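You operate a simulated robot arm through the tools that you are given. There is no shell and no other tool. Be economical: measure what you need, move in short steps, check, and stop when the job is done.

You run a simulated robot arm. Do the job below in one go: nothing can be reset, and whatever is moved stays where it is left.

TASK
Wind the blue thread across at speed 2, then lift the yellow lever and switch the winder off.
Fine: switch on and put the lever down first; let it run till it stops. Where these are worked on the way, their far stop is far enough and under half their travel is too little: yellow lever.

It is judged by the outcome, as a careful person would: the job done as asked, and still so three seconds after it is handed in. It fails if anything else is knocked over, pushed out of place, dropped, spilled or broken.

THE ROBOT
A 7-joint arm with a two-finger parallel gripper, fixed in place. Base frame: the origin is at the foot of the arm, x ahead of it, y to its left, z up. Units: mm, degrees, N and s.
With the tool pointing down near the work surface it reaches from about 300 to 700 mm from the base axis. Its first joint turns from -66.0 to 66.0 degrees. Payload 1.57 kg.
Tool frame: the origin (TCP) lies between the finger pads and is the grasp point; the fingertips stand 30 mm ahead of it; z points along the fingers, y is the line along which they close. Largest opening 110 mm; finger width 24, thickness 12; the body of the gripper, 48 by 112 mm, starts 78 mm behind the TCP.
Orientation is that of the tool frame in the base frame, as a unit quaternion [x, y, z, w]. With the fingers straight down and closing along the base's y, the tool's x points along the base's -x, its y along +y and its z along -z.

THE INTERFACE
- The arm moves only by the tool jog_arm. Its argument "commands" is text: rows parted by semicolons, each of 7 numbers parted by spaces: the shift along the base's x, y, z in mm, then the turn, a rotation vector about the base's x, y, z in degrees, then the gripper command, from -1 (shut) to 1 (fully open), values between in proportion. In form: dx dy dz rx ry rz gripper; .... A call has 1 to 20 rows; each row shifts and turns the commanded pose from where the row before left it. Rows are played at 5 a second. More than 50 mm and 8.6 degrees between two rows, or a gripper value outside its range, and nothing of the call is played. Where a pose cannot be reached the arm comes as near as it can. A force on the tool above 90 N (or 10 N above the force at the start of the call, whichever is more), or a blocked arm, ends the call early, and 0.2 s more pass. The fingers move at their own pace (about 108 mm/s each) and stop on an object; they squeeze with about 30 N. The grip force told is the motor's: it shows also when the fingers shut on nothing. Time passes only in rows, and 0.2 s behind the last, so rows that do not move let the fingers close. The reply holds the time, the measured pose of the TCP, the force on the tool along the base axes, the opening and the grip force, in the units named above and with some noise, with the torque about the TCP (base axes, N m) and any sound that the robot's microphone picked up.
- Cameras (640 x 400 px; columns grow to the right, rows downward): "scene" is fixed at [173.6, -394.8, 1414.5]; the picture's right is [0.72, -0.70, 0.00], its down [-0.33, -0.34, -0.88] and it looks along [0.61, 0.63, -0.48] (base axes); focal length 259 px, centre (320, 200). "wrist" rides on the gripper at [70, 16, -141] in the tool frame; the picture's right is [-0.23, 0.97, 0.00], its down [-0.86, -0.20, -0.48] and it looks along [-0.47, -0.11, 0.88] (tool axes); focal length 222 px, centre (320, 200). There is no depth. A picture from a camera that has moved, and an enlarged one, comes with that camera's place and axes in the base frame and with its lens.
- grab_frame(camera): a new picture of that camera. It takes no simulated time.
- enlarge(camera, box): a new picture of the part [left, top, right, bottom] of that camera's present view, enlarged. It takes no simulated time.
- sign_off(): hands the job in; it is judged then, once.

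Work in short steps. Places have to be worked out from the pictures, the camera data and where the tool is seen: move nearer, look again, correct. Check each grasp and each placing, and mend what went wrong. You have 120 turns and 68 pictures in all, those below and enlarged ones among them. Open the gripper and draw the arm clear of the work before you hand the job in, unless the task says otherwise; then end with one line.

The tools are called after "Request:" by a JSON object that holds its "api" and its "payload". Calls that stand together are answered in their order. jog_arm: Moves the arm, as the interface text tells. Its arguments: {"type":"object","properties":{"commands":{"type":"string"}},"required":["commands"]} The other tools are called the same way: grab_frame (camera) takes a picture; enlarge (camera, box) takes an enlarged picture of a part of a camera's view; sign_off () hands the job in.

At the start:

```text
time_s: 0.0
tool_pos: [353.6, -68.8, 1306.5]
ee_rot: [0.0, 1.0, 0.0, 0.0]
ft_force: [0.6, -0.1, -0.3]
torque: [-0.02, 0.03, -0.02]
grip_width: 110.1
gripper_force: 0.1
```

scene: 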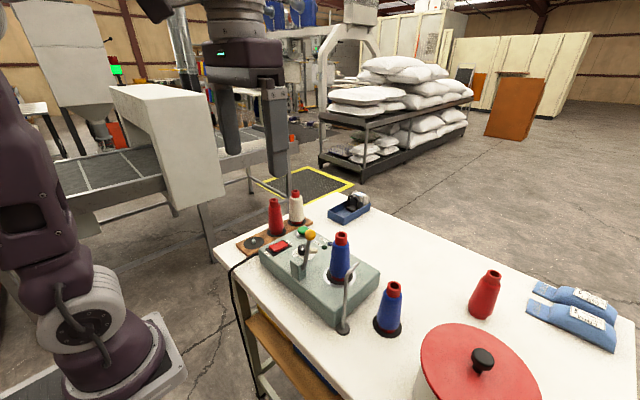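
wrist: 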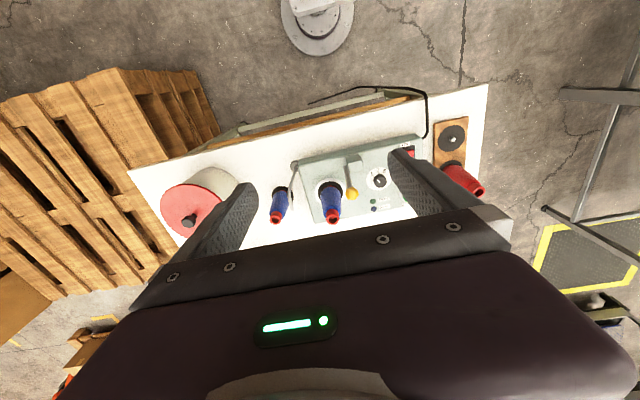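

I first look closely at the winder with both cameras.

Request:
{"api": "enlarge", "payload": {"camera": "scene", "box": [225, 180, 425, 345]}}

Request:
{"api": "enlarge", "payload": {"camera": "wrist", "box": [240, 80, 500, 240]}}

```text
2.42 times, centred on (325, 262) of scene
camera zoom: at [173.6, -394.8, 1414.5], right [0.72, -0.7, 0.0], down [-0.33, -0.34, -0.88], along [0.61, 0.63, -0.48], focal length 629 px, centre (308, 48)
```

zoom: 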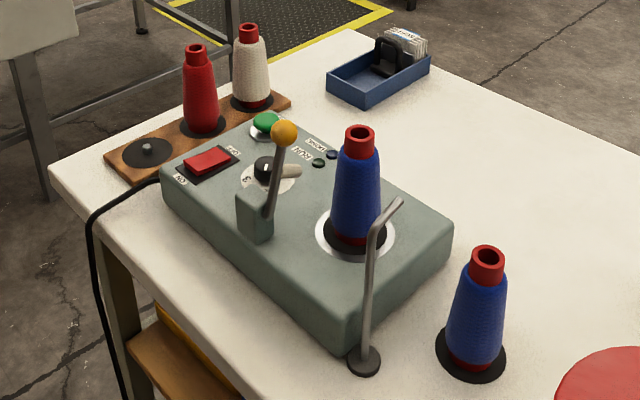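

```text
2.46 times, centred on (370, 160) of wrist
camera zoom: at [284.5, -53.4, 1449.3], right [0.23, 0.97, 0.0], down [0.86, -0.2, 0.48], along [0.47, -0.11, -0.88], focal length 547 px, centre (197, 298)
```

zoom: 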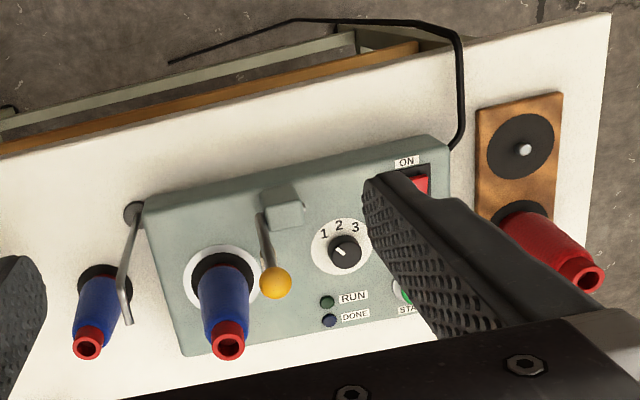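

The yellow ball triangulates to about (488,-38,1068) and the dial to about (522,34,968). I bring the wrist camera nearer for sharper views.

Request:
{"api": "jog_arm", "payload": {"commands": "5 25 -32 0 0 0 1; 5 25 -32 0 0 0 1; 5 25 -32 0 0 0 1; 5 25 -30 0 0 0 1; 0 0 0 0 0 0 1"}}

Request:
{"api": "grab_frame", "payload": {"camera": "wrist"}}

```text
time_s: 1.2
tool_pos: [373.9, 32.0, 1180.7]
ee_rot: [0.0, 1.0, 0.0, 0.0]
ft_force: [1.0, 0.2, 0.4]
torque: [-0.01, -0.03, 0.01]
grip_width: 110.3
gripper_force: 0.1
```

```text
63 pictures are left
camera wrist: at [304.1, 47.0, 1322.6], right [0.23, 0.97, 0.0], down [0.85, -0.2, 0.48], along [0.47, -0.11, -0.88], focal length 222 px, centre (320, 200)
```

wrist: 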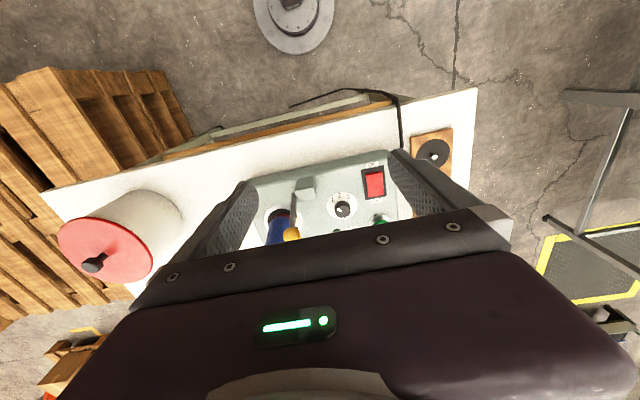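

Request:
{"api": "enlarge", "payload": {"camera": "wrist", "box": [230, 140, 430, 265]}}

Request:
{"api": "enlarge", "payload": {"camera": "scene", "box": [250, 215, 350, 290]}}

```text
3.20 times, centred on (330, 202) of wrist
camera zoom: at [304.1, 47.0, 1322.6], right [0.23, 0.97, 0.0], down [0.85, -0.2, 0.48], along [0.47, -0.11, -0.88], focal length 711 px, centre (288, 192)
```

zoom: 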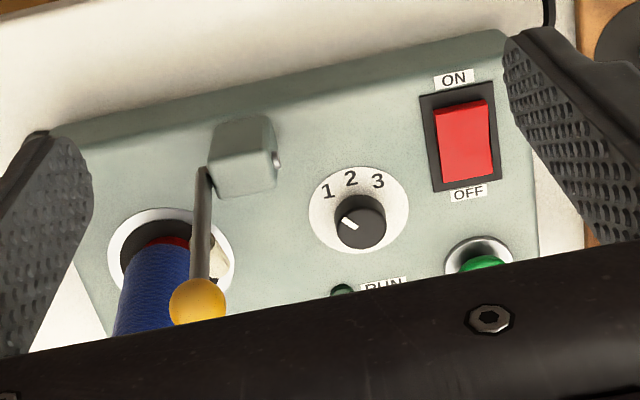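

```text
5.33 times, centred on (300, 252) of scene
camera zoom: at [173.6, -394.8, 1414.5], right [0.72, -0.7, 0.0], down [-0.33, -0.34, -0.88], along [0.61, 0.63, -0.48], focal length 1383 px, centre (427, -80)
```

zoom: 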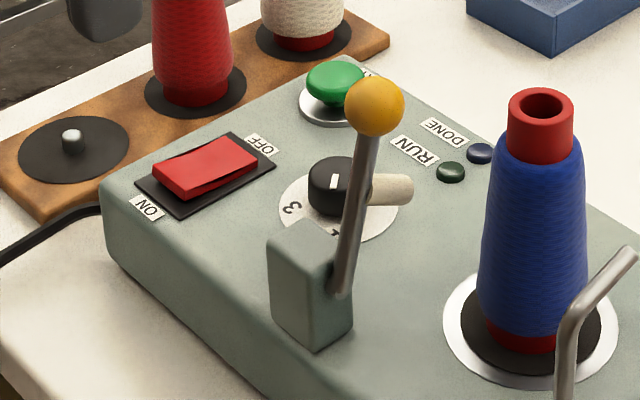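

Dial knob at about (528,40, top 960). It points to 1, and a step to 2 is a ~45° clockwise turn. The rocker's ON end is near (477,105,950). I close the fingers and go above the ON end.

Request:
{"api": "jog_arm", "payload": {"commands": "22 15 -25 0 0 0 -1; 22 15 -25 0 0 0 -1; 22 15 -25 0 0 0 -1; 22 15 -25 0 0 0 -1; 18 13 -30 0 0 0 -1; 0 0 -20 0 0 0 -1; 0 0 0 0 0 0 -1"}}

Request:
{"api": "enlarge", "payload": {"camera": "scene", "box": [240, 200, 360, 290]}}

Request:
{"api": "grab_frame", "payload": {"camera": "wrist"}}

```text
time_s: 2.8
tool_pos: [479.1, 104.5, 1031.9]
ee_rot: [0.0, 1.0, 0.0, 0.0]
ft_force: [0.1, 0.0, -0.3]
torque: [-0.03, 0.01, 0.0]
grip_width: 0.0
gripper_force: 21.6
```

```text
4.44 times, centred on (300, 245) of scene
camera zoom: at [173.6, -394.8, 1414.5], right [0.72, -0.7, 0.0], down [-0.33, -0.34, -0.88], along [0.61, 0.63, -0.48], focal length 1153 px, centre (409, 0)
```

zoom: 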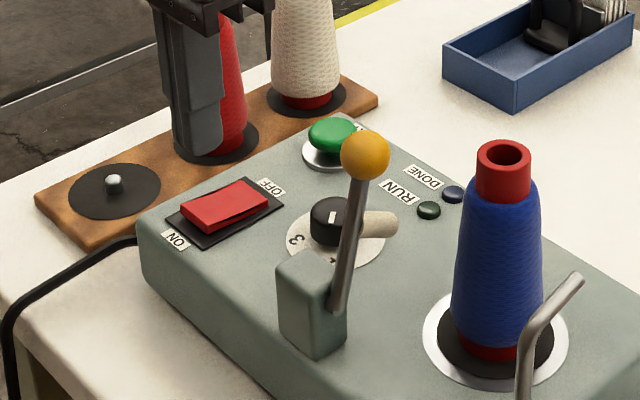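

```text
59 pictures are left
camera wrist: at [409.6, 120.1, 1173.9], right [0.23, 0.97, 0.0], down [0.86, -0.2, 0.48], along [0.47, -0.11, -0.88], focal length 222 px, centre (320, 200)
```

wrist: 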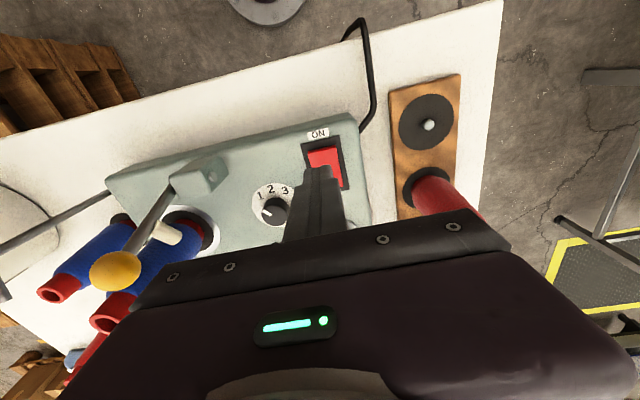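

The ON edge is at about (472,108). I align slightly and descend onto it.

Request:
{"api": "jog_arm", "payload": {"commands": "-2 2 -20 0 0 0 -1; 0 0 -15 0 0 0 -1; 0 0 -4 0 0 0 -1; 0 0 -4 0 0 0 -1; 0 0 0 0 0 0 -1"}}

Request:
{"api": "enlarge", "payload": {"camera": "scene", "box": [240, 200, 320, 260]}}

```text
time_s: 4.0
tool_pos: [479.6, 106.6, 987.5]
ee_rot: [-0.001, 1.0, 0.0, 0.0]
ft_force: [-0.4, 0.2, -0.6]
torque: [0.07, 0.03, 0.01]
grip_width: 0.0
gripper_force: 21.5
```

```text
6.67 times, centred on (280, 230) of scene
camera zoom: at [173.6, -394.8, 1414.5], right [0.72, -0.7, 0.0], down [-0.33, -0.34, -0.88], along [0.61, 0.63, -0.48], focal length 1729 px, centre (587, 0)
```

zoom: 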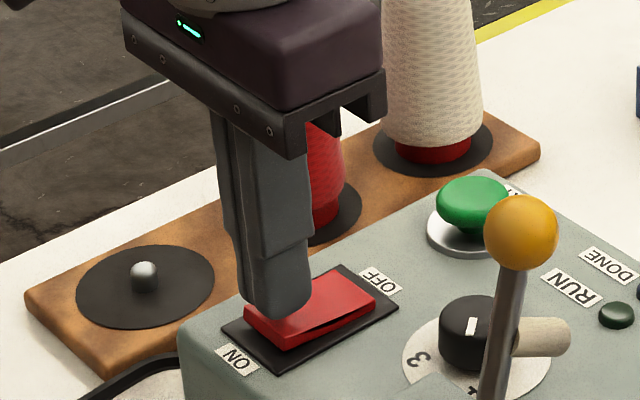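

The tip is just over the ON end with no contact yet. I press down slowly in 2 mm steps.

Request:
{"api": "jog_arm", "payload": {"commands": "-3 0 -2 0 0 0 -1; 0 0 -2 0 0 0 -1; 0 0 -2 0 0 0 -1; 0 0 -2 0 0 0 -1; 0 0 -1 0 0 0 -1; 0 0 0 0 0 0 -1"}}

Request:
{"api": "enlarge", "payload": {"camera": "scene", "box": [240, 200, 320, 260]}}

```text
time_s: 5.4
tool_pos: [476.0, 106.3, 979.7]
ee_rot: [0.001, 1.0, 0.0, 0.001]
ft_force: [0.4, -0.3, 0.3]
torque: [0.02, 0.01, -0.01]
grip_width: 0.0
gripper_force: 21.5
```

```text
6.67 times, centred on (280, 230) of scene
camera zoom: at [173.6, -394.8, 1414.5], right [0.72, -0.7, 0.0], down [-0.33, -0.34, -0.88], along [0.61, 0.63, -0.48], focal length 1729 px, centre (587, 0)
```

zoom: 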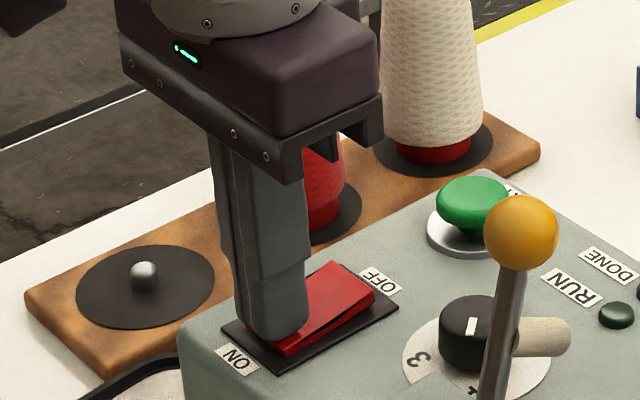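

The rocker has tipped towards ON. I press a touch further, then lift and look.

Request:
{"api": "jog_arm", "payload": {"commands": "0 0 -2 0 0 0 -1; 0 0 -1 0 0 0 -1; 0 0 0 0 0 0 -1"}}

Request:
{"api": "jog_arm", "payload": {"commands": "0 0 15 0 0 0 -1; 0 0 25 0 0 0 -1; 0 0 40 0 0 0 -1; 0 0 0 0 0 0 -1"}}

Request:
{"api": "enlarge", "payload": {"camera": "scene", "box": [240, 200, 360, 290]}}

```text
time_s: 6.2
tool_pos: [474.9, 105.0, 978.6]
ee_rot: [0.0, 1.0, 0.0, 0.003]
ft_force: [-9.8, -2.3, 61.4]
torque: [-0.11, -0.41, -0.07]
grip_width: 0.0
gripper_force: 20.9
```

```text
time_s: 7.2
tool_pos: [475.0, 107.6, 1056.7]
ee_rot: [0.0, 1.0, 0.0, 0.001]
ft_force: [-0.5, 0.1, 1.0]
torque: [-0.04, 0.02, -0.02]
grip_width: 0.0
gripper_force: 21.4
```

```text
4.44 times, centred on (300, 245) of scene
camera zoom: at [173.6, -394.8, 1414.5], right [0.72, -0.7, 0.0], down [-0.33, -0.34, -0.88], along [0.61, 0.63, -0.48], focal length 1153 px, centre (409, 0)
```

zoom: 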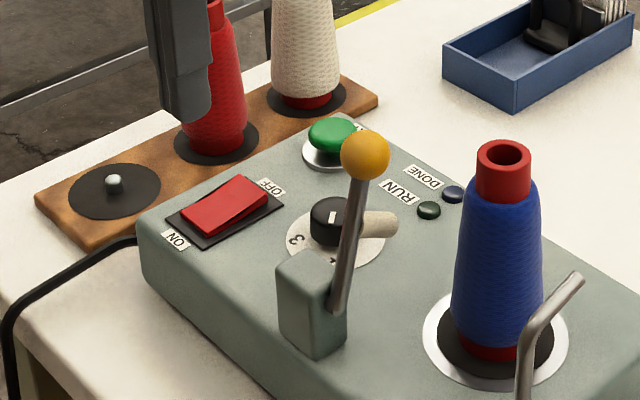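

The rocker now lies ON. Next is the dial: I move over it with the gripper opened to about 60 mm.

Request:
{"api": "jog_arm", "payload": {"commands": "18 -22 0 0 0 0 0.1; 18 -22 0 0 0 0 0.1; 17 -23 -10 0 0 0 0.1; 0 0 -20 0 0 0 0.1; 0 0 0 0 0 0 0.1"}}

Request:
{"api": "grab_frame", "payload": {"camera": "wrist"}}

Request:
{"api": "enlarge", "payload": {"camera": "scene", "box": [240, 200, 360, 290]}}

```text
time_s: 8.4
tool_pos: [528.4, 38.6, 1026.7]
ee_rot: [-0.001, 1.0, 0.0, 0.0]
ft_force: [-0.5, -0.5, -0.5]
torque: [-0.02, 0.01, 0.02]
grip_width: 60.4
gripper_force: 0.1
```

```text
55 pictures are left
camera wrist: at [458.2, 55.4, 1167.9], right [0.23, 0.97, 0.0], down [0.85, -0.2, 0.48], along [0.47, -0.11, -0.88], focal length 222 px, centre (320, 200)
```

wrist: 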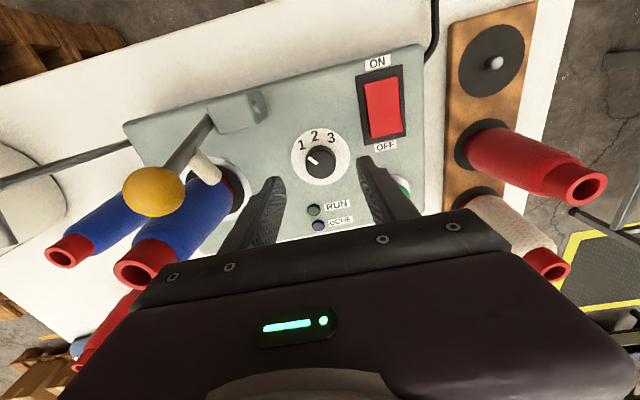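

```text
4.44 times, centred on (300, 245) of scene
camera zoom: at [173.6, -394.8, 1414.5], right [0.72, -0.7, 0.0], down [-0.33, -0.34, -0.88], along [0.61, 0.63, -0.48], focal length 1153 px, centre (409, 0)
```

zoom: 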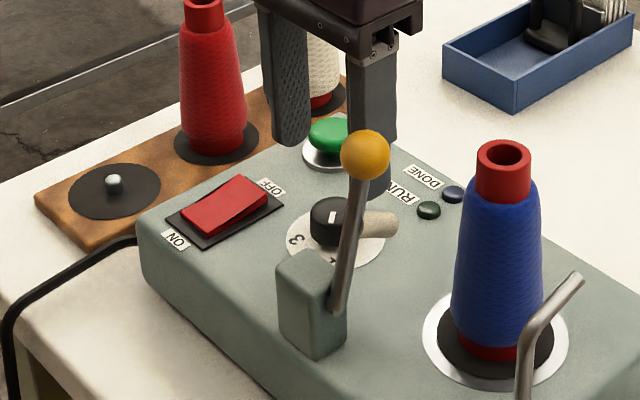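

The knob lies at about (527,39), so the alignment is good. I descend around it.

Request:
{"api": "jog_arm", "payload": {"commands": "-1 1 -20 0 0 0 0.1; 0 0 -15 0 0 0 0.1; 0 0 -10 0 0 0 0.1; 0 0 -4 0 0 0 0.1; 0 0 0 0 0 0 0.1"}}

Request:
{"api": "enlarge", "payload": {"camera": "scene", "box": [240, 200, 360, 290]}}

Request:
{"api": "enlarge", "payload": {"camera": "wrist", "box": [220, 100, 420, 225]}}

```text
time_s: 9.6
tool_pos: [527.8, 41.7, 977.6]
ee_rot: [0.001, 1.0, 0.0, 0.0]
ft_force: [-0.5, 0.6, -0.3]
torque: [0.0, -0.05, -0.03]
grip_width: 60.5
gripper_force: 0.1
```

```text
4.44 times, centred on (300, 245) of scene
camera zoom: at [173.6, -394.8, 1414.5], right [0.72, -0.7, 0.0], down [-0.33, -0.34, -0.88], along [0.61, 0.63, -0.48], focal length 1153 px, centre (409, 0)
```

zoom: 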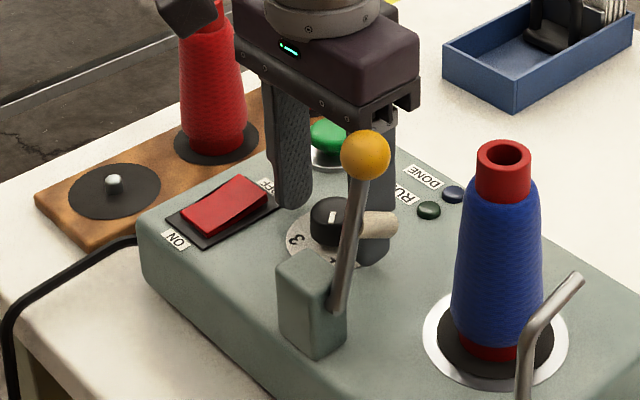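

```text
3.20 times, centred on (320, 162) of wrist
camera zoom: at [458.2, 56.7, 1118.4], right [0.23, 0.97, 0.0], down [0.86, -0.2, 0.48], along [0.47, -0.11, -0.88], focal length 711 px, centre (320, 320)
```

zoom: 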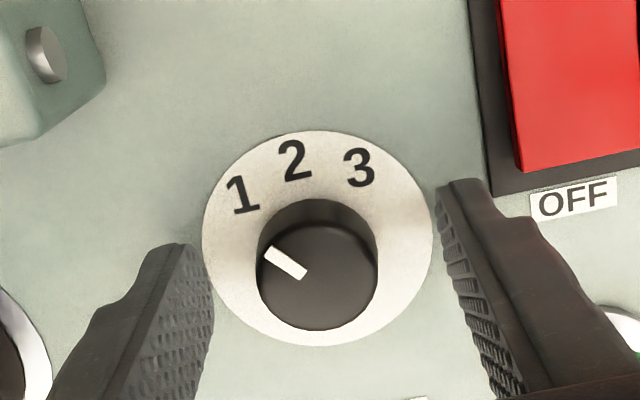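

The fingers straddle the knob. I close on it and turn -40° (clockwise from above), then check.

Request:
{"api": "jog_arm", "payload": {"commands": "0 0 0 0 0 0 -1; 0 0 0 0 0 0 -1; 0 0 0 0 0 0 -1; 0 0 0 0 0 -8 -1; 0 0 0 0 0 -8 -1; 0 0 0 0 0 -8 -1; 0 0 0 0 0 -8 -1; 0 0 0 0 0 -8 -1; 0 0 0 0 0 0 -1; 0 0 0 0 0 0 -1"}}

Request:
{"api": "enlarge", "payload": {"camera": "wrist", "box": [220, 100, 420, 225]}}

```text
time_s: 11.8
tool_pos: [528.8, 41.0, 976.7]
ee_rot: [0.341, 0.94, 0.0, -0.001]
ft_force: [10.8, 8.7, -29.1]
torque: [0.21, -0.18, 0.01]
grip_width: 31.2
gripper_force: 40.0
```

```text
3.20 times, centred on (320, 162) of wrist
camera zoom: at [485.4, 97.6, 1118.9], right [0.8, 0.6, 0.0], down [0.53, -0.7, 0.48], along [0.29, -0.38, -0.88], focal length 711 px, centre (320, 320)
```

zoom: 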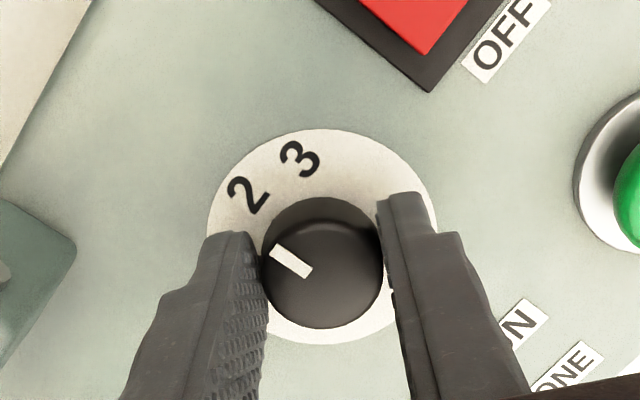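

The pointer now lines up with 2. I open, rise and check.

Request:
{"api": "jog_arm", "payload": {"commands": "0 0 0 0 0 0 0.1; 0 0 0 0 0 0 0.1; 0 0 15 0 0 0 0.1; 0 0 25 0 0 8 0.1; 0 0 20 0 0 8 0.1; 0 0 0 0 0 8 0.1; 0 0 0 0 0 8 0.1; 0 0 0 0 0 8 0.1; 0 0 0 0 0 0 0.1"}}

Request:
{"api": "enlarge", "payload": {"camera": "wrist", "box": [220, 100, 420, 225]}}

Request:
{"api": "enlarge", "payload": {"camera": "scene", "box": [240, 200, 360, 290]}}

```text
time_s: 13.8
tool_pos: [526.9, 40.8, 1037.0]
ee_rot: [-0.001, 1.0, 0.0, 0.0]
ft_force: [0.1, 0.0, 0.8]
torque: [-0.02, 0.02, 0.02]
grip_width: 60.4
gripper_force: 0.1
```

```text
3.20 times, centred on (320, 162) of wrist
camera zoom: at [456.9, 55.0, 1179.5], right [0.23, 0.97, 0.0], down [0.86, -0.2, 0.48], along [0.47, -0.11, -0.88], focal length 711 px, centre (320, 320)
```

zoom: 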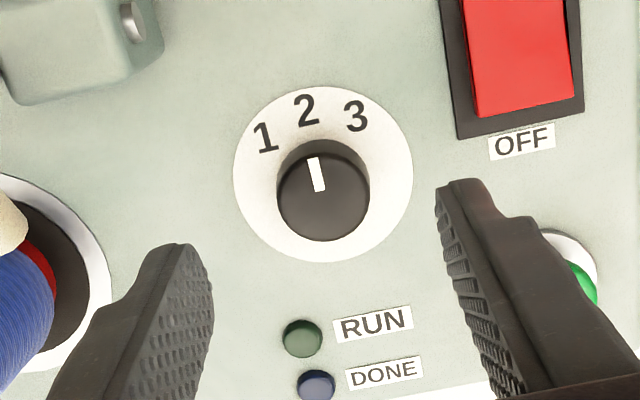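

```text
4.44 times, centred on (300, 245) of scene
camera zoom: at [173.6, -394.8, 1414.5], right [0.72, -0.7, 0.0], down [-0.33, -0.34, -0.88], along [0.61, 0.63, -0.48], focal length 1153 px, centre (409, 0)
```

zoom: 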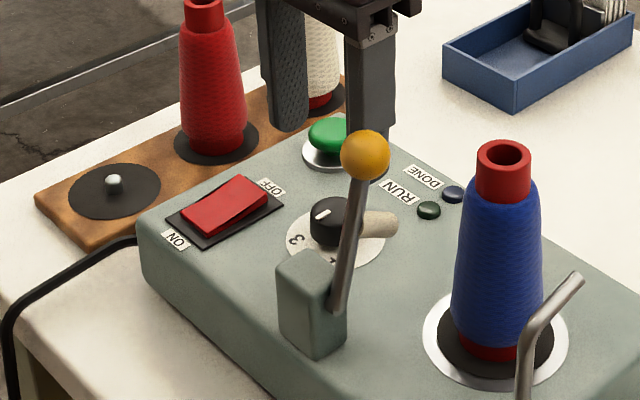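

The dial stands on 2. Now the lever: it pivots near (470,-35,974) about y, and down should be towards +x. I rise and turn the gripper -90° so that the fingers can straddle the lever along x.

Request:
{"api": "jog_arm", "payload": {"commands": "0 0 50 0 0 0 0.1; 0 0 50 0 0 -8 0.1; -5 -10 10 0 0 -8 0.1; -5 -10 0 0 0 -8 0.1; -5 -10 0 0 0 -8 0.1; -5 -10 0 0 0 -8 0.1; -5 -10 0 0 0 -8 0.1; -5 -10 0 0 0 -8 0.1; -5 -10 0 0 0 -8 0.1; -5 -8 0 0 0 -8 0.1; 0 0 0 0 0 -8 0.1; 0 0 0 0 0 -8 0.1; 0 0 0 0 0 -2 0.1; 0 0 0 0 0 0 0.1"}}

Request:
{"api": "grab_frame", "payload": {"camera": "wrist"}}

Request:
{"api": "enlarge", "payload": {"camera": "scene", "box": [240, 170, 400, 290]}}

```text
time_s: 16.8
tool_pos: [488.1, -37.6, 1147.2]
ee_rot: [0.708, 0.707, 0.0, 0.0]
ft_force: [-1.3, 0.1, -0.6]
torque: [0.02, 0.02, 0.0]
grip_width: 60.6
gripper_force: 0.1
```

```text
48 pictures are left
camera wrist: at [504.0, 30.8, 1289.0], right [0.97, -0.23, 0.0], down [-0.2, -0.85, 0.48], along [-0.11, -0.47, -0.88], focal length 222 px, centre (320, 200)
```

wrist: 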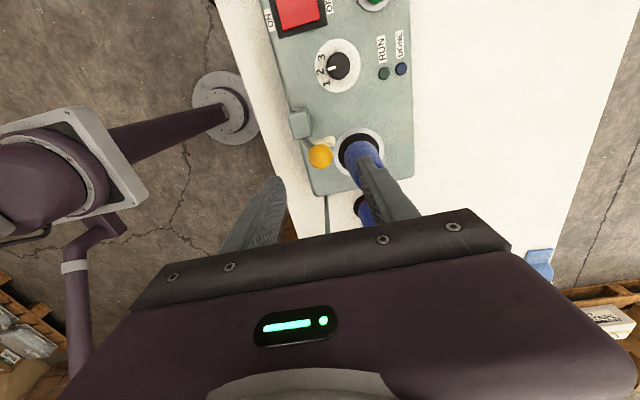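

```text
3.33 times, centred on (320, 230) of scene
camera zoom: at [173.6, -394.8, 1414.5], right [0.72, -0.7, 0.0], down [-0.33, -0.34, -0.88], along [0.61, 0.63, -0.48], focal length 865 px, centre (320, 100)
```

zoom: 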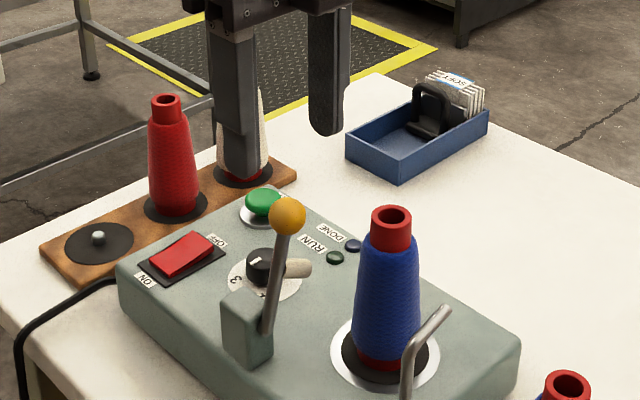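

The ball sits at about (488,-37), right under the TCP. I descend to straddle it and narrow the fingers loosely.

Request:
{"api": "jog_arm", "payload": {"commands": "0 1 -40 0 0 0 0.1; 0 0 -40 0 0 0 0.1; 0 0 -4 0 0 0 -0.4; 0 0 0 0 0 0 -0.4; 0 0 0 0 0 0 -0.4"}}

Request:
{"api": "enlarge", "payload": {"camera": "scene", "box": [240, 170, 400, 290]}}

Request:
{"api": "enlarge", "payload": {"camera": "wrist", "box": [220, 70, 420, 220]}}

```text
time_s: 18.0
tool_pos: [488.4, -36.6, 1063.8]
ee_rot: [0.707, 0.707, -0.001, 0.0]
ft_force: [-0.2, 0.7, 0.3]
torque: [0.0, 0.01, -0.01]
grip_width: 32.9
gripper_force: 0.0
```

```text
3.33 times, centred on (320, 230) of scene
camera zoom: at [173.6, -394.8, 1414.5], right [0.72, -0.7, 0.0], down [-0.33, -0.34, -0.88], along [0.61, 0.63, -0.48], focal length 865 px, centre (320, 100)
```

zoom: 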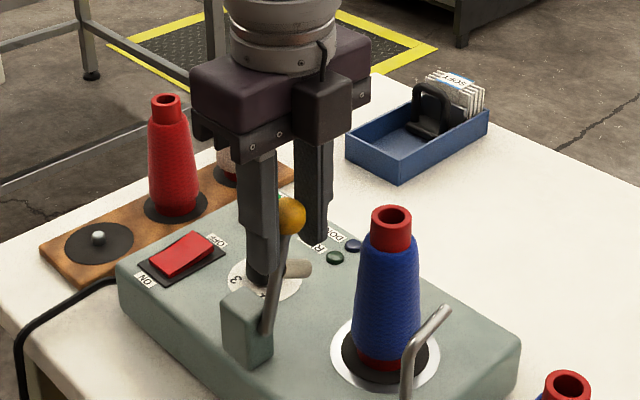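

```text
2.67 times, centred on (320, 145) of wrist
camera zoom: at [504.3, 31.6, 1205.0], right [0.97, -0.23, 0.0], down [-0.2, -0.86, 0.48], along [-0.11, -0.47, -0.88], focal length 592 px, centre (320, 347)
```

zoom: 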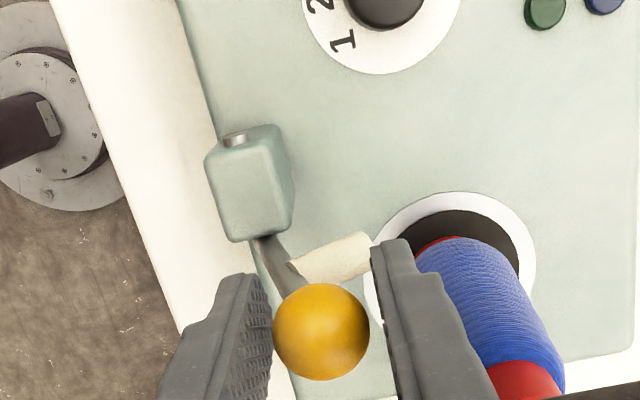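

The ball is between the fingers. I push it forward along its arc in small steps.

Request:
{"api": "jog_arm", "payload": {"commands": "7 0 -1 0 0 0 -0.4; 7 0 -2 0 0 0 -0.4; 7 0 -3 0 0 0 -0.4; 7 0 -4 0 0 0 -0.4; 7 0 -5 0 0 0 -0.4; 0 0 0 0 0 0 -0.4"}}

Request:
{"api": "enlarge", "payload": {"camera": "scene", "box": [240, 170, 400, 290]}}

```text
time_s: 19.4
tool_pos: [523.0, -36.8, 1049.7]
ee_rot: [0.708, 0.706, 0.001, 0.001]
ft_force: [-6.4, -3.8, 36.2]
torque: [-0.17, 2.42, 0.12]
grip_width: 40.9
gripper_force: 45.5
```

```text
3.33 times, centred on (320, 230) of scene
camera zoom: at [172.9, -394.9, 1414.5], right [0.72, -0.7, 0.0], down [-0.33, -0.34, -0.88], along [0.61, 0.63, -0.48], focal length 865 px, centre (320, 100)
```

zoom: 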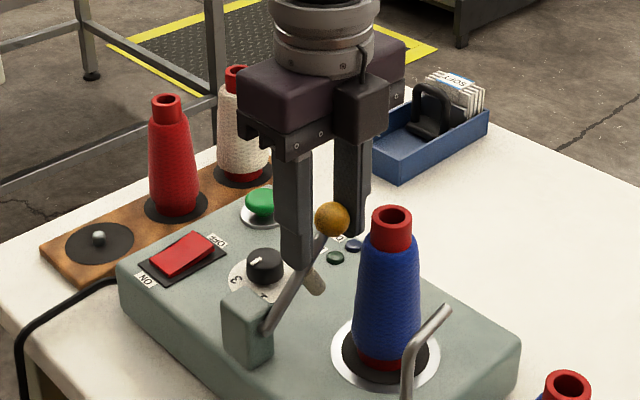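

The rear fingertip now bears on the rod and spreads the fingers, so the straddle has done its part. I open, rise and see whether the lever stays.

Request:
{"api": "jog_arm", "payload": {"commands": "0 0 2 0 0 0 0.1; 0 0 10 0 0 0 0.1; 0 0 30 0 0 0 0.1; 0 0 40 0 0 0 0.1; 0 0 10 0 0 0 -1; 0 0 0 0 0 0 -1; 0 0 0 0 0 0 -1"}}

Request:
{"api": "enlarge", "payload": {"camera": "scene", "box": [240, 170, 400, 290]}}

Request:
{"api": "grab_frame", "payload": {"camera": "wrist"}}

```text
time_s: 21.0
tool_pos: [521.8, -36.4, 1140.4]
ee_rot: [0.707, 0.707, 0.0, 0.0]
ft_force: [-0.1, -0.2, -0.3]
torque: [0.0, 0.0, 0.02]
grip_width: 0.1
gripper_force: 20.8
```

```text
3.33 times, centred on (320, 230) of scene
camera zoom: at [173.6, -394.8, 1414.5], right [0.72, -0.7, 0.0], down [-0.33, -0.34, -0.88], along [0.61, 0.63, -0.48], focal length 865 px, centre (320, 100)
```

zoom: 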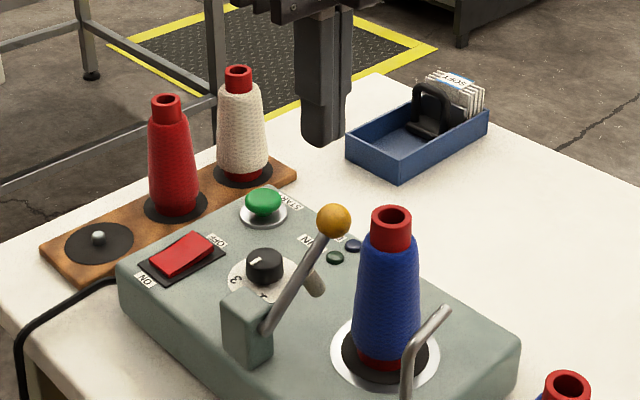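

```text
42 pictures are left
camera wrist: at [539.1, 32.8, 1281.9], right [0.97, -0.23, 0.0], down [-0.2, -0.85, 0.48], along [-0.11, -0.47, -0.88], focal length 222 px, centre (320, 200)
```

wrist: 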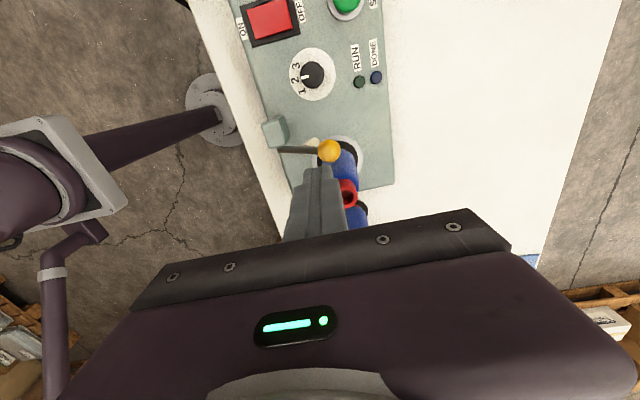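

The lever stays at about 44° lean, with the ball near (534,-36,1040). I push it further down from above with closed fingertips, watching the force.

Request:
{"api": "jog_arm", "payload": {"commands": "10 0 -20 0 0 0 -1; 8 0 -28 0 0 0 -1; 0 0 -10 0 0 0 -1; 2 0 -5 0 0 0 -1; 3 0 -5 0 0 0 -1; 3 0 -5 0 0 0 -1; 3 0 -5 0 0 0 -1; 2 0 -5 0 0 0 -1; 0 0 0 0 0 0 -1"}}

Request:
{"api": "enlarge", "payload": {"camera": "scene", "box": [240, 170, 400, 290]}}

```text
time_s: 23.0
tool_pos: [553.0, -37.9, 1058.4]
ee_rot: [0.707, 0.707, 0.0, 0.0]
ft_force: [-0.2, 0.0, -0.4]
torque: [-0.02, -0.02, -0.01]
grip_width: 0.0
gripper_force: 21.1
```

```text
3.33 times, centred on (320, 230) of scene
camera zoom: at [173.6, -394.8, 1414.5], right [0.72, -0.7, 0.0], down [-0.33, -0.34, -0.88], along [0.61, 0.63, -0.48], focal length 865 px, centre (320, 100)
```

zoom: 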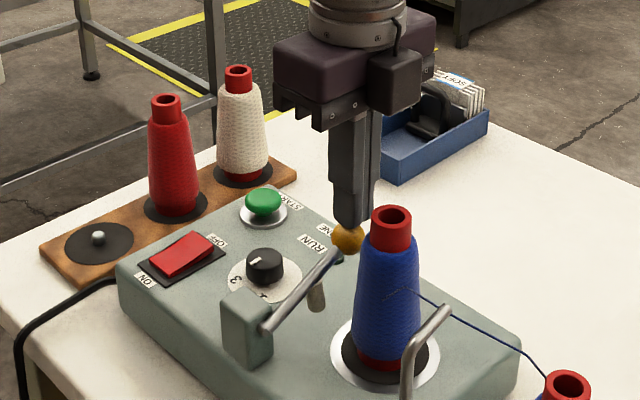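

A thread has appeared, so the lever looks engaged. I push a little more to make sure of the stop.

Request:
{"api": "jog_arm", "payload": {"commands": "1 0 -3 0 0 0 -1; 1 0 -3 0 0 0 -1; 1 0 -3 0 0 0 -1; 0 0 -2 0 0 0 -1; 0 0 0 0 0 0 -1"}}

Request:
{"api": "enlarge", "payload": {"camera": "scene", "box": [240, 170, 400, 290]}}

```text
time_s: 24.2
tool_pos: [556.6, -36.2, 1046.4]
ee_rot: [0.707, 0.707, 0.0, 0.0]
ft_force: [0.7, -0.1, 0.1]
torque: [0.0, 0.02, -0.03]
grip_width: 0.1
gripper_force: 21.6
```

```text
3.33 times, centred on (320, 230) of scene
camera zoom: at [173.6, -394.8, 1414.5], right [0.72, -0.7, 0.0], down [-0.33, -0.34, -0.88], along [0.61, 0.63, -0.48], focal length 865 px, centre (320, 100)
```

zoom: 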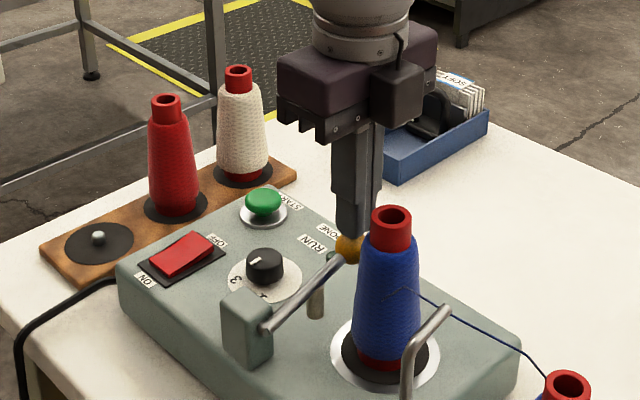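

It still moves freely, so I continue until it meets resistance.

Request:
{"api": "jog_arm", "payload": {"commands": "1 0 -4 0 0 0 -1; 1 0 -4 0 0 0 -1; 0 0 -4 0 0 0 -1; 0 0 -3 0 0 0 -1; 0 0 0 0 0 0 -1"}}

Request:
{"api": "enlarge", "payload": {"camera": "scene", "box": [240, 170, 400, 290]}}

```text
time_s: 25.1
tool_pos: [559.0, -38.0, 1044.7]
ee_rot: [0.707, 0.707, 0.005, 0.007]
ft_force: [-18.9, 3.4, 39.7]
torque: [0.06, 0.14, 0.02]
grip_width: 0.1
gripper_force: 21.5
stopped in row 4: the force on the tool passed its limit at 95 N (the readings are from after the stop); the commanded pose is now the measured one
```

```text
3.33 times, centred on (320, 230) of scene
camera zoom: at [171.6, -394.5, 1414.8], right [0.72, -0.7, 0.0], down [-0.33, -0.34, -0.88], along [0.61, 0.63, -0.48], focal length 865 px, centre (320, 100)
```

zoom: 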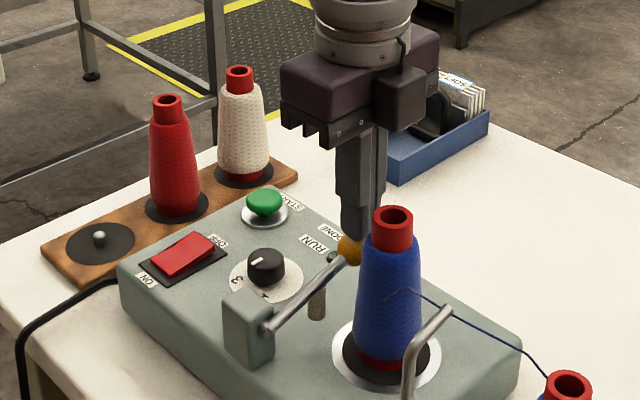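

The lever reached its stop (95 N). I rise and go over the green START button, near (583,99, top ~965).

Request:
{"api": "jog_arm", "payload": {"commands": "0 0 10 0 0 0 -1; 0 0 40 0 0 0 -1; 8 45 0 0 0 0 -1; 8 45 0 0 0 0 -1; 8 47 0 0 0 0 -1; 0 0 -40 0 0 0 -1; 0 0 -15 0 0 0 -1; 0 0 0 0 0 0 -1"}}

Request:
{"api": "grab_frame", "payload": {"camera": "wrist"}}

Request:
{"api": "enlarge", "payload": {"camera": "scene", "box": [240, 170, 400, 290]}}

```text
time_s: 26.9
tool_pos: [585.3, 100.5, 1033.1]
ee_rot: [0.707, 0.707, 0.004, 0.004]
ft_force: [0.4, -0.5, 0.3]
torque: [-0.01, 0.01, -0.02]
grip_width: 0.1
gripper_force: 21.6
```

```text
38 pictures are left
camera wrist: at [599.6, 170.6, 1175.6], right [0.97, -0.23, 0.01], down [-0.2, -0.85, 0.48], along [-0.1, -0.47, -0.88], focal length 222 px, centre (320, 200)
```

wrist: 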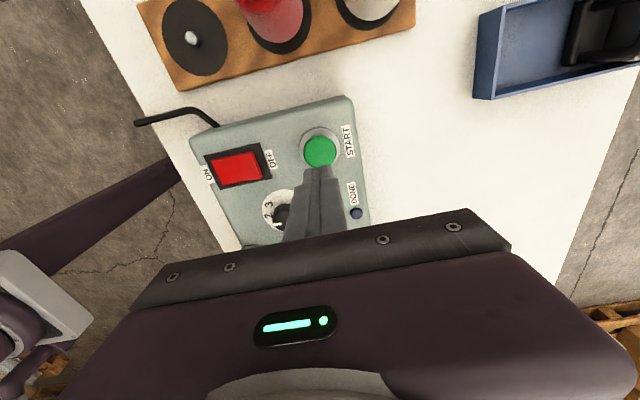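

```text
3.33 times, centred on (320, 230) of scene
camera zoom: at [173.6, -394.8, 1414.5], right [0.72, -0.7, 0.0], down [-0.33, -0.34, -0.88], along [0.61, 0.63, -0.48], focal length 865 px, centre (320, 100)
```

zoom: 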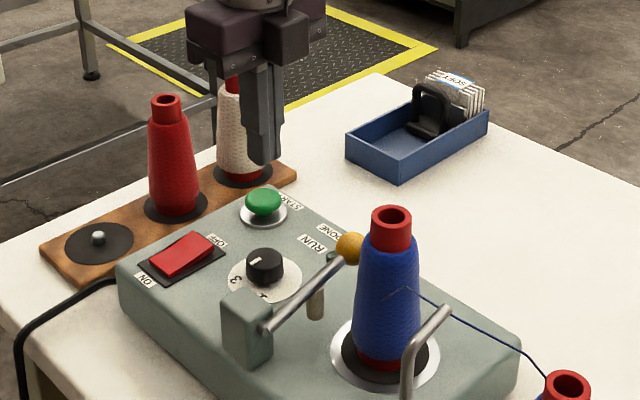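

The START button's centre refines to about (586,108,956). I shift and descend onto it.

Request:
{"api": "jog_arm", "payload": {"commands": "0 7 -15 0 0 0 -1; 0 0 -15 0 0 0 -1; 0 0 -8 0 0 0 -1; 0 0 0 0 0 0 -1"}}

Request:
{"api": "enlarge", "payload": {"camera": "scene", "box": [270, 190, 350, 250]}}

Request:
{"api": "enlarge", "payload": {"camera": "wrist", "box": [220, 90, 420, 240]}}

```text
time_s: 27.9
tool_pos: [582.9, 107.9, 996.6]
ee_rot: [0.706, 0.708, 0.003, 0.004]
ft_force: [-0.5, 0.0, -1.2]
torque: [0.01, -0.01, -0.01]
grip_width: 0.2
gripper_force: 21.2
```

```text
6.67 times, centred on (310, 220) of scene
camera zoom: at [173.6, -394.8, 1414.5], right [0.72, -0.7, 0.0], down [-0.33, -0.34, -0.88], along [0.61, 0.63, -0.48], focal length 1729 px, centre (387, 67)
```

zoom: 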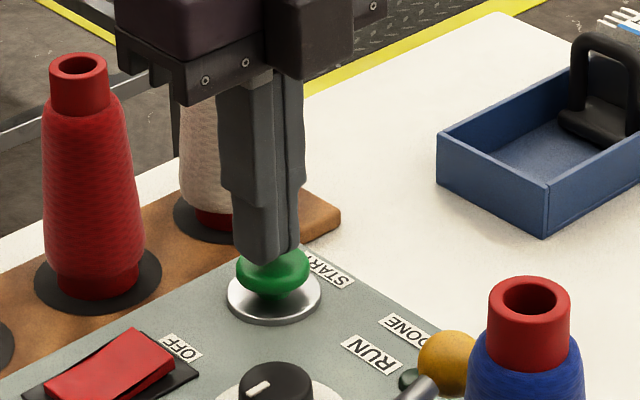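

```text
2.67 times, centred on (320, 165) of wrist
camera zoom: at [598.4, 176.7, 1138.1], right [0.97, -0.23, 0.01], down [-0.2, -0.86, 0.48], along [-0.1, -0.47, -0.88], focal length 592 px, centre (320, 293)
```

zoom: 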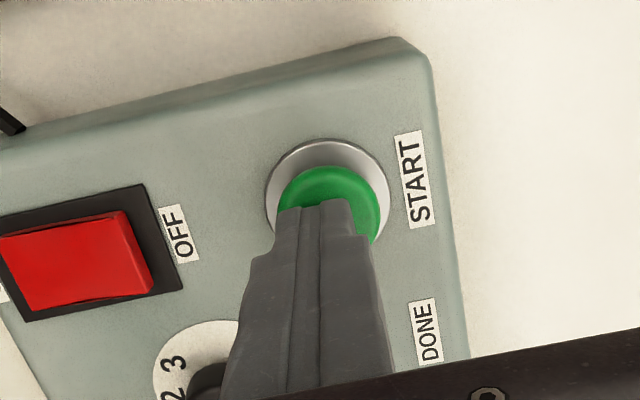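

Right over the button. I press in small steps.

Request:
{"api": "jog_arm", "payload": {"commands": "1 0 -3 0 0 0 -1; 0 0 -3 0 0 0 -1; 0 0 -3 0 0 0 -1; 0 0 -3 0 0 0 -1; 0 0 -2 0 0 0 -1; 0 0 -2 0 0 0 -1; 0 0 0 0 0 0 -1"}}

Request:
{"api": "enlarge", "payload": {"camera": "scene", "box": [270, 190, 430, 310]}}

```text
time_s: 29.5
tool_pos: [585.9, 108.0, 980.3]
ee_rot: [0.707, 0.708, 0.004, 0.005]
ft_force: [-5.9, -0.6, 24.6]
torque: [0.0, 0.22, 0.1]
grip_width: 0.2
gripper_force: 21.8
heard: click
```

```text
3.33 times, centred on (350, 250) of scene
camera zoom: at [173.0, -394.9, 1414.5], right [0.72, -0.7, 0.0], down [-0.33, -0.34, -0.88], along [0.61, 0.63, -0.48], focal length 865 px, centre (220, 33)
```

zoom: 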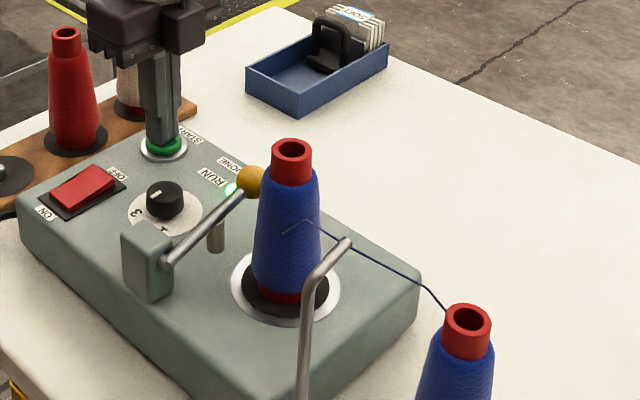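

A click was heard and the RUN lamp is lit. I lift off and wait for the run to finish.

Request:
{"api": "jog_arm", "payload": {"commands": "0 0 10 0 0 0 -1; 0 0 40 0 0 0 -1; 0 0 40 0 0 0 -1; 0 0 30 0 0 0 -1; 0 0 0 0 0 0 -1; 0 0 0 0 0 0 -1; 0 0 0 0 0 0 -1; 0 0 0 0 0 0 -1; 0 0 0 0 0 0 -1; 0 0 0 0 0 0 -1; 0 0 0 0 0 0 -1; 0 0 0 0 0 0 -1; 0 0 0 0 0 0 -1; 0 0 0 0 0 0 -1; 0 0 0 0 0 0 -1; 0 0 0 0 0 0 -1; 0 0 0 0 0 0 -1; 0 0 0 0 0 0 -1; 0 0 0 0 0 0 -1; 0 0 0 0 0 0 -1"}}

Request:
{"api": "enlarge", "payload": {"camera": "scene", "box": [270, 190, 430, 310]}}

```text
time_s: 33.7
tool_pos: [586.2, 107.3, 1098.8]
ee_rot: [0.706, 0.708, 0.003, 0.004]
ft_force: [-0.4, 0.3, 0.4]
torque: [0.02, -0.02, 0.02]
grip_width: 0.0
gripper_force: 21.9
```

```text
3.33 times, centred on (350, 250) of scene
camera zoom: at [173.6, -394.8, 1414.5], right [0.72, -0.7, 0.0], down [-0.33, -0.34, -0.88], along [0.61, 0.63, -0.48], focal length 865 px, centre (220, 33)
```

zoom: 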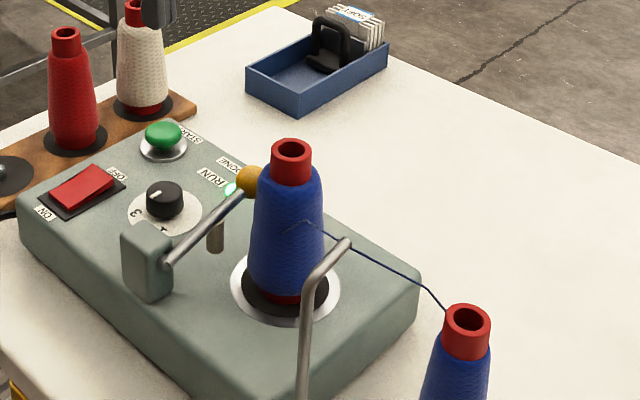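

It is winding: the winder cone is growing. I wait on.

Request:
{"api": "jog_arm", "payload": {"commands": "0 0 0 0 0 0 -1; 0 0 0 0 0 0 -1; 0 0 0 0 0 0 -1; 0 0 0 0 0 0 -1; 0 0 0 0 0 0 -1; 0 0 0 0 0 0 -1; 0 0 0 0 0 0 -1; 0 0 0 0 0 0 -1; 0 0 0 0 0 0 -1; 0 0 0 0 0 0 -1; 0 0 0 0 0 0 -1; 0 0 0 0 0 0 -1; 0 0 0 0 0 0 -1; 0 0 0 0 0 0 -1; 0 0 0 0 0 0 -1; 0 0 0 0 0 0 -1; 0 0 0 0 0 0 -1; 0 0 0 0 0 0 -1; 0 0 0 0 0 0 -1; 0 0 0 0 0 0 -1"}}

Request:
{"api": "jog_arm", "payload": {"commands": "0 0 0 0 0 0 -1; 0 0 0 0 0 0 -1; 0 0 0 0 0 0 -1; 0 0 0 0 0 0 -1; 0 0 0 0 0 0 -1; 0 0 0 0 0 0 -1; 0 0 0 0 0 0 -1; 0 0 0 0 0 0 -1; 0 0 0 0 0 0 -1; 0 0 0 0 0 0 -1; 0 0 0 0 0 0 -1; 0 0 0 0 0 0 -1; 0 0 0 0 0 0 -1; 0 0 0 0 0 0 -1; 0 0 0 0 0 0 -1; 0 0 0 0 0 0 -1; 0 0 0 0 0 0 -1; 0 0 0 0 0 0 -1; 0 0 0 0 0 0 -1; 0 0 0 0 0 0 -1"}}

Request:
{"api": "enlarge", "payload": {"camera": "scene", "box": [270, 190, 430, 310]}}

```text
time_s: 37.9
tool_pos: [585.9, 107.2, 1100.3]
ee_rot: [0.706, 0.708, 0.003, 0.005]
ft_force: [-0.2, 0.2, -0.1]
torque: [0.0, 0.0, -0.01]
grip_width: 0.0
gripper_force: 21.0
```

```text
time_s: 42.1
tool_pos: [586.6, 107.6, 1099.9]
ee_rot: [0.706, 0.708, 0.004, 0.003]
ft_force: [0.1, -0.9, 0.5]
torque: [0.0, -0.01, 0.0]
grip_width: 0.0
gripper_force: 21.4
```

```text
3.33 times, centred on (350, 250) of scene
camera zoom: at [173.6, -394.8, 1414.5], right [0.72, -0.7, 0.0], down [-0.33, -0.34, -0.88], along [0.61, 0.63, -0.48], focal length 865 px, centre (220, 33)
```

zoom: 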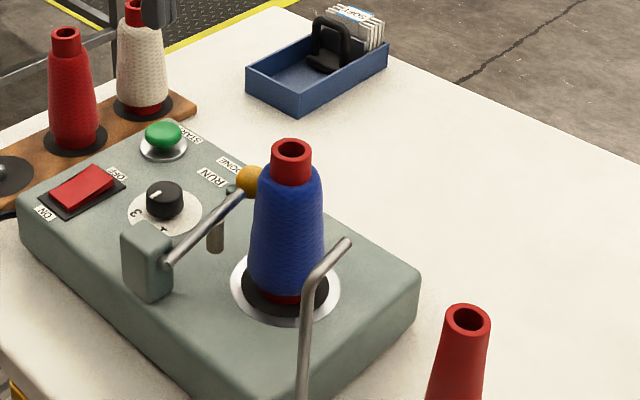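

The supply cone is bare and RUN is dark. I confirm the DONE lamp with the wrist camera.

Request:
{"api": "grab_frame", "payload": {"camera": "wrist"}}

```text
31 pictures are left
camera wrist: at [601.0, 176.0, 1241.3], right [0.97, -0.23, 0.01], down [-0.2, -0.85, 0.48], along [-0.1, -0.47, -0.88], focal length 222 px, centre (320, 200)
```

wrist: 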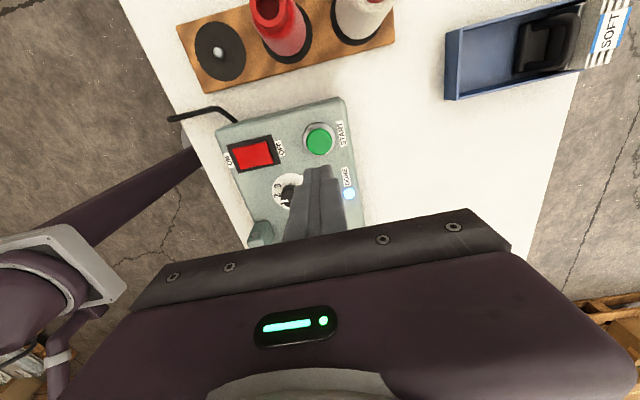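

DONE is lit, so the run is finished. To lift the lever I tilt the closed fingers 24°, so they point down and back, and place them in front of the ball at about (555,-37,1003) to scoop it up and back. First I go to a pose ahead of it.

Request:
{"api": "jog_arm", "payload": {"commands": "6 -36 10 0 8 0 -1; 6 -36 0 0 8 0 -1; 6 -36 0 0 8 0 -1; 2 -36 0 0 0 0 -1; 0 0 -40 0 0 0 -1; 0 0 0 0 0 0 -1"}}

Request:
{"api": "enlarge", "payload": {"camera": "scene", "box": [270, 170, 430, 290]}}

Request:
{"api": "grab_frame", "payload": {"camera": "wrist"}}

```text
time_s: 43.5
tool_pos: [597.0, 11.8, 1068.1]
ee_rot: [0.699, 0.707, -0.081, -0.075]
ft_force: [0.3, -0.2, 0.2]
torque: [-0.01, 0.01, -0.01]
grip_width: 0.0
gripper_force: 21.7
out of reach, approached as far as the arm can: row 2, 3
```

```text
3.33 times, centred on (350, 230) of scene
camera zoom: at [173.6, -394.8, 1414.5], right [0.72, -0.7, 0.0], down [-0.33, -0.34, -0.88], along [0.61, 0.63, -0.48], focal length 865 px, centre (220, 100)
```

zoom: 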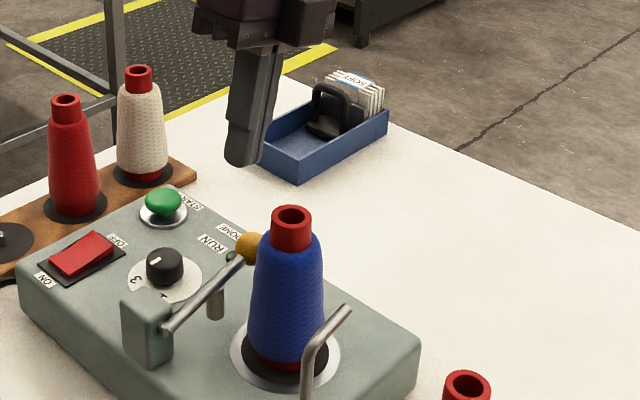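

```text
29 pictures are left
camera wrist: at [642.7, 83.0, 1202.5], right [0.95, -0.22, -0.21], down [-0.08, -0.85, 0.52], along [-0.29, -0.47, -0.83], focal length 222 px, centre (320, 200)
```

wrist: 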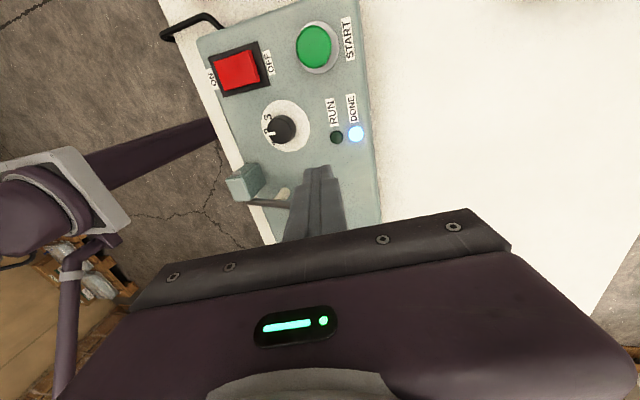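

About 12.7° of tilt was reached, which should do. I go lower, in front of the ball.

Request:
{"api": "jog_arm", "payload": {"commands": "3 -25 -5 0 0 0 -1; 0 -24 -15 0 0 0 -1; 0 0 -20 0 0 0 -1; 0 0 -20 0 0 0 -1; 0 0 0 0 0 0 -1"}}

Request:
{"api": "enlarge", "payload": {"camera": "scene", "box": [270, 170, 430, 290]}}

Request:
{"api": "enlarge", "payload": {"camera": "wrist", "box": [200, 80, 440, 240]}}

```text
time_s: 44.7
tool_pos: [599.2, -35.3, 1007.0]
ee_rot: [0.698, 0.708, -0.08, -0.077]
ft_force: [-0.1, 0.5, -0.1]
torque: [0.02, 0.03, -0.01]
grip_width: 0.0
gripper_force: 21.2
```

```text
3.33 times, centred on (350, 230) of scene
camera zoom: at [173.6, -394.8, 1414.5], right [0.72, -0.7, 0.0], down [-0.33, -0.34, -0.88], along [0.61, 0.63, -0.48], focal length 865 px, centre (220, 100)
```

zoom: 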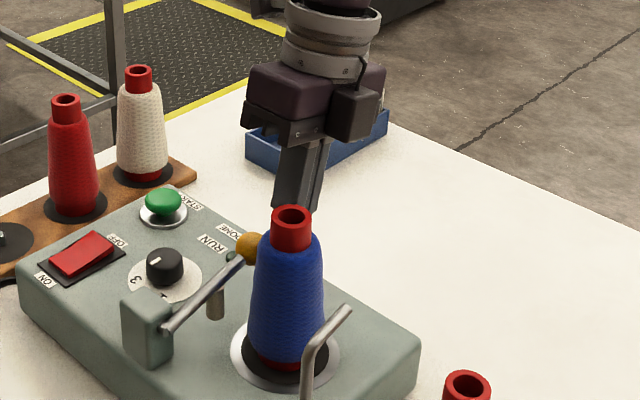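

```text
2.50 times, centred on (320, 160) of wrist
camera zoom: at [645.7, 35.2, 1142.0], right [0.95, -0.22, -0.21], down [-0.08, -0.85, 0.52], along [-0.29, -0.48, -0.83], focal length 555 px, centre (320, 300)
```

zoom: 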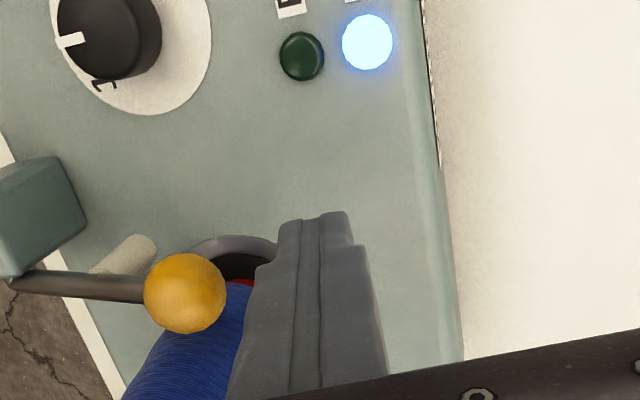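

The ball is directly behind the fingers. I try a little more tilt, lower slightly and close in until contact.

Request:
{"api": "jog_arm", "payload": {"commands": "0 0 -6 0 8 0 -1; -5 0 -4 0 0 0 -1; -5 0 -2 0 0 0 -1; -4 0 0 0 0 0 -1; 0 0 0 0 0 0 -1"}}

Request:
{"api": "enlarge", "payload": {"camera": "wrist", "box": [200, 80, 440, 240]}}

```text
time_s: 45.9
tool_pos: [583.9, -34.7, 994.2]
ee_rot: [0.691, 0.7, -0.129, -0.126]
ft_force: [0.1, 0.8, -0.3]
torque: [0.01, -0.02, -0.04]
grip_width: 0.0
gripper_force: 21.3
```

```text
2.50 times, centred on (320, 160) of wrist
camera zoom: at [648.5, 35.3, 1122.0], right [0.91, -0.22, -0.34], down [0.0, -0.85, 0.52], along [-0.41, -0.47, -0.78], focal length 555 px, centre (320, 300)
```

zoom: 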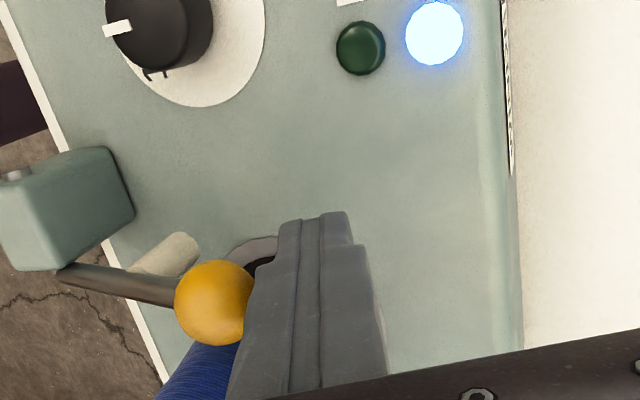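

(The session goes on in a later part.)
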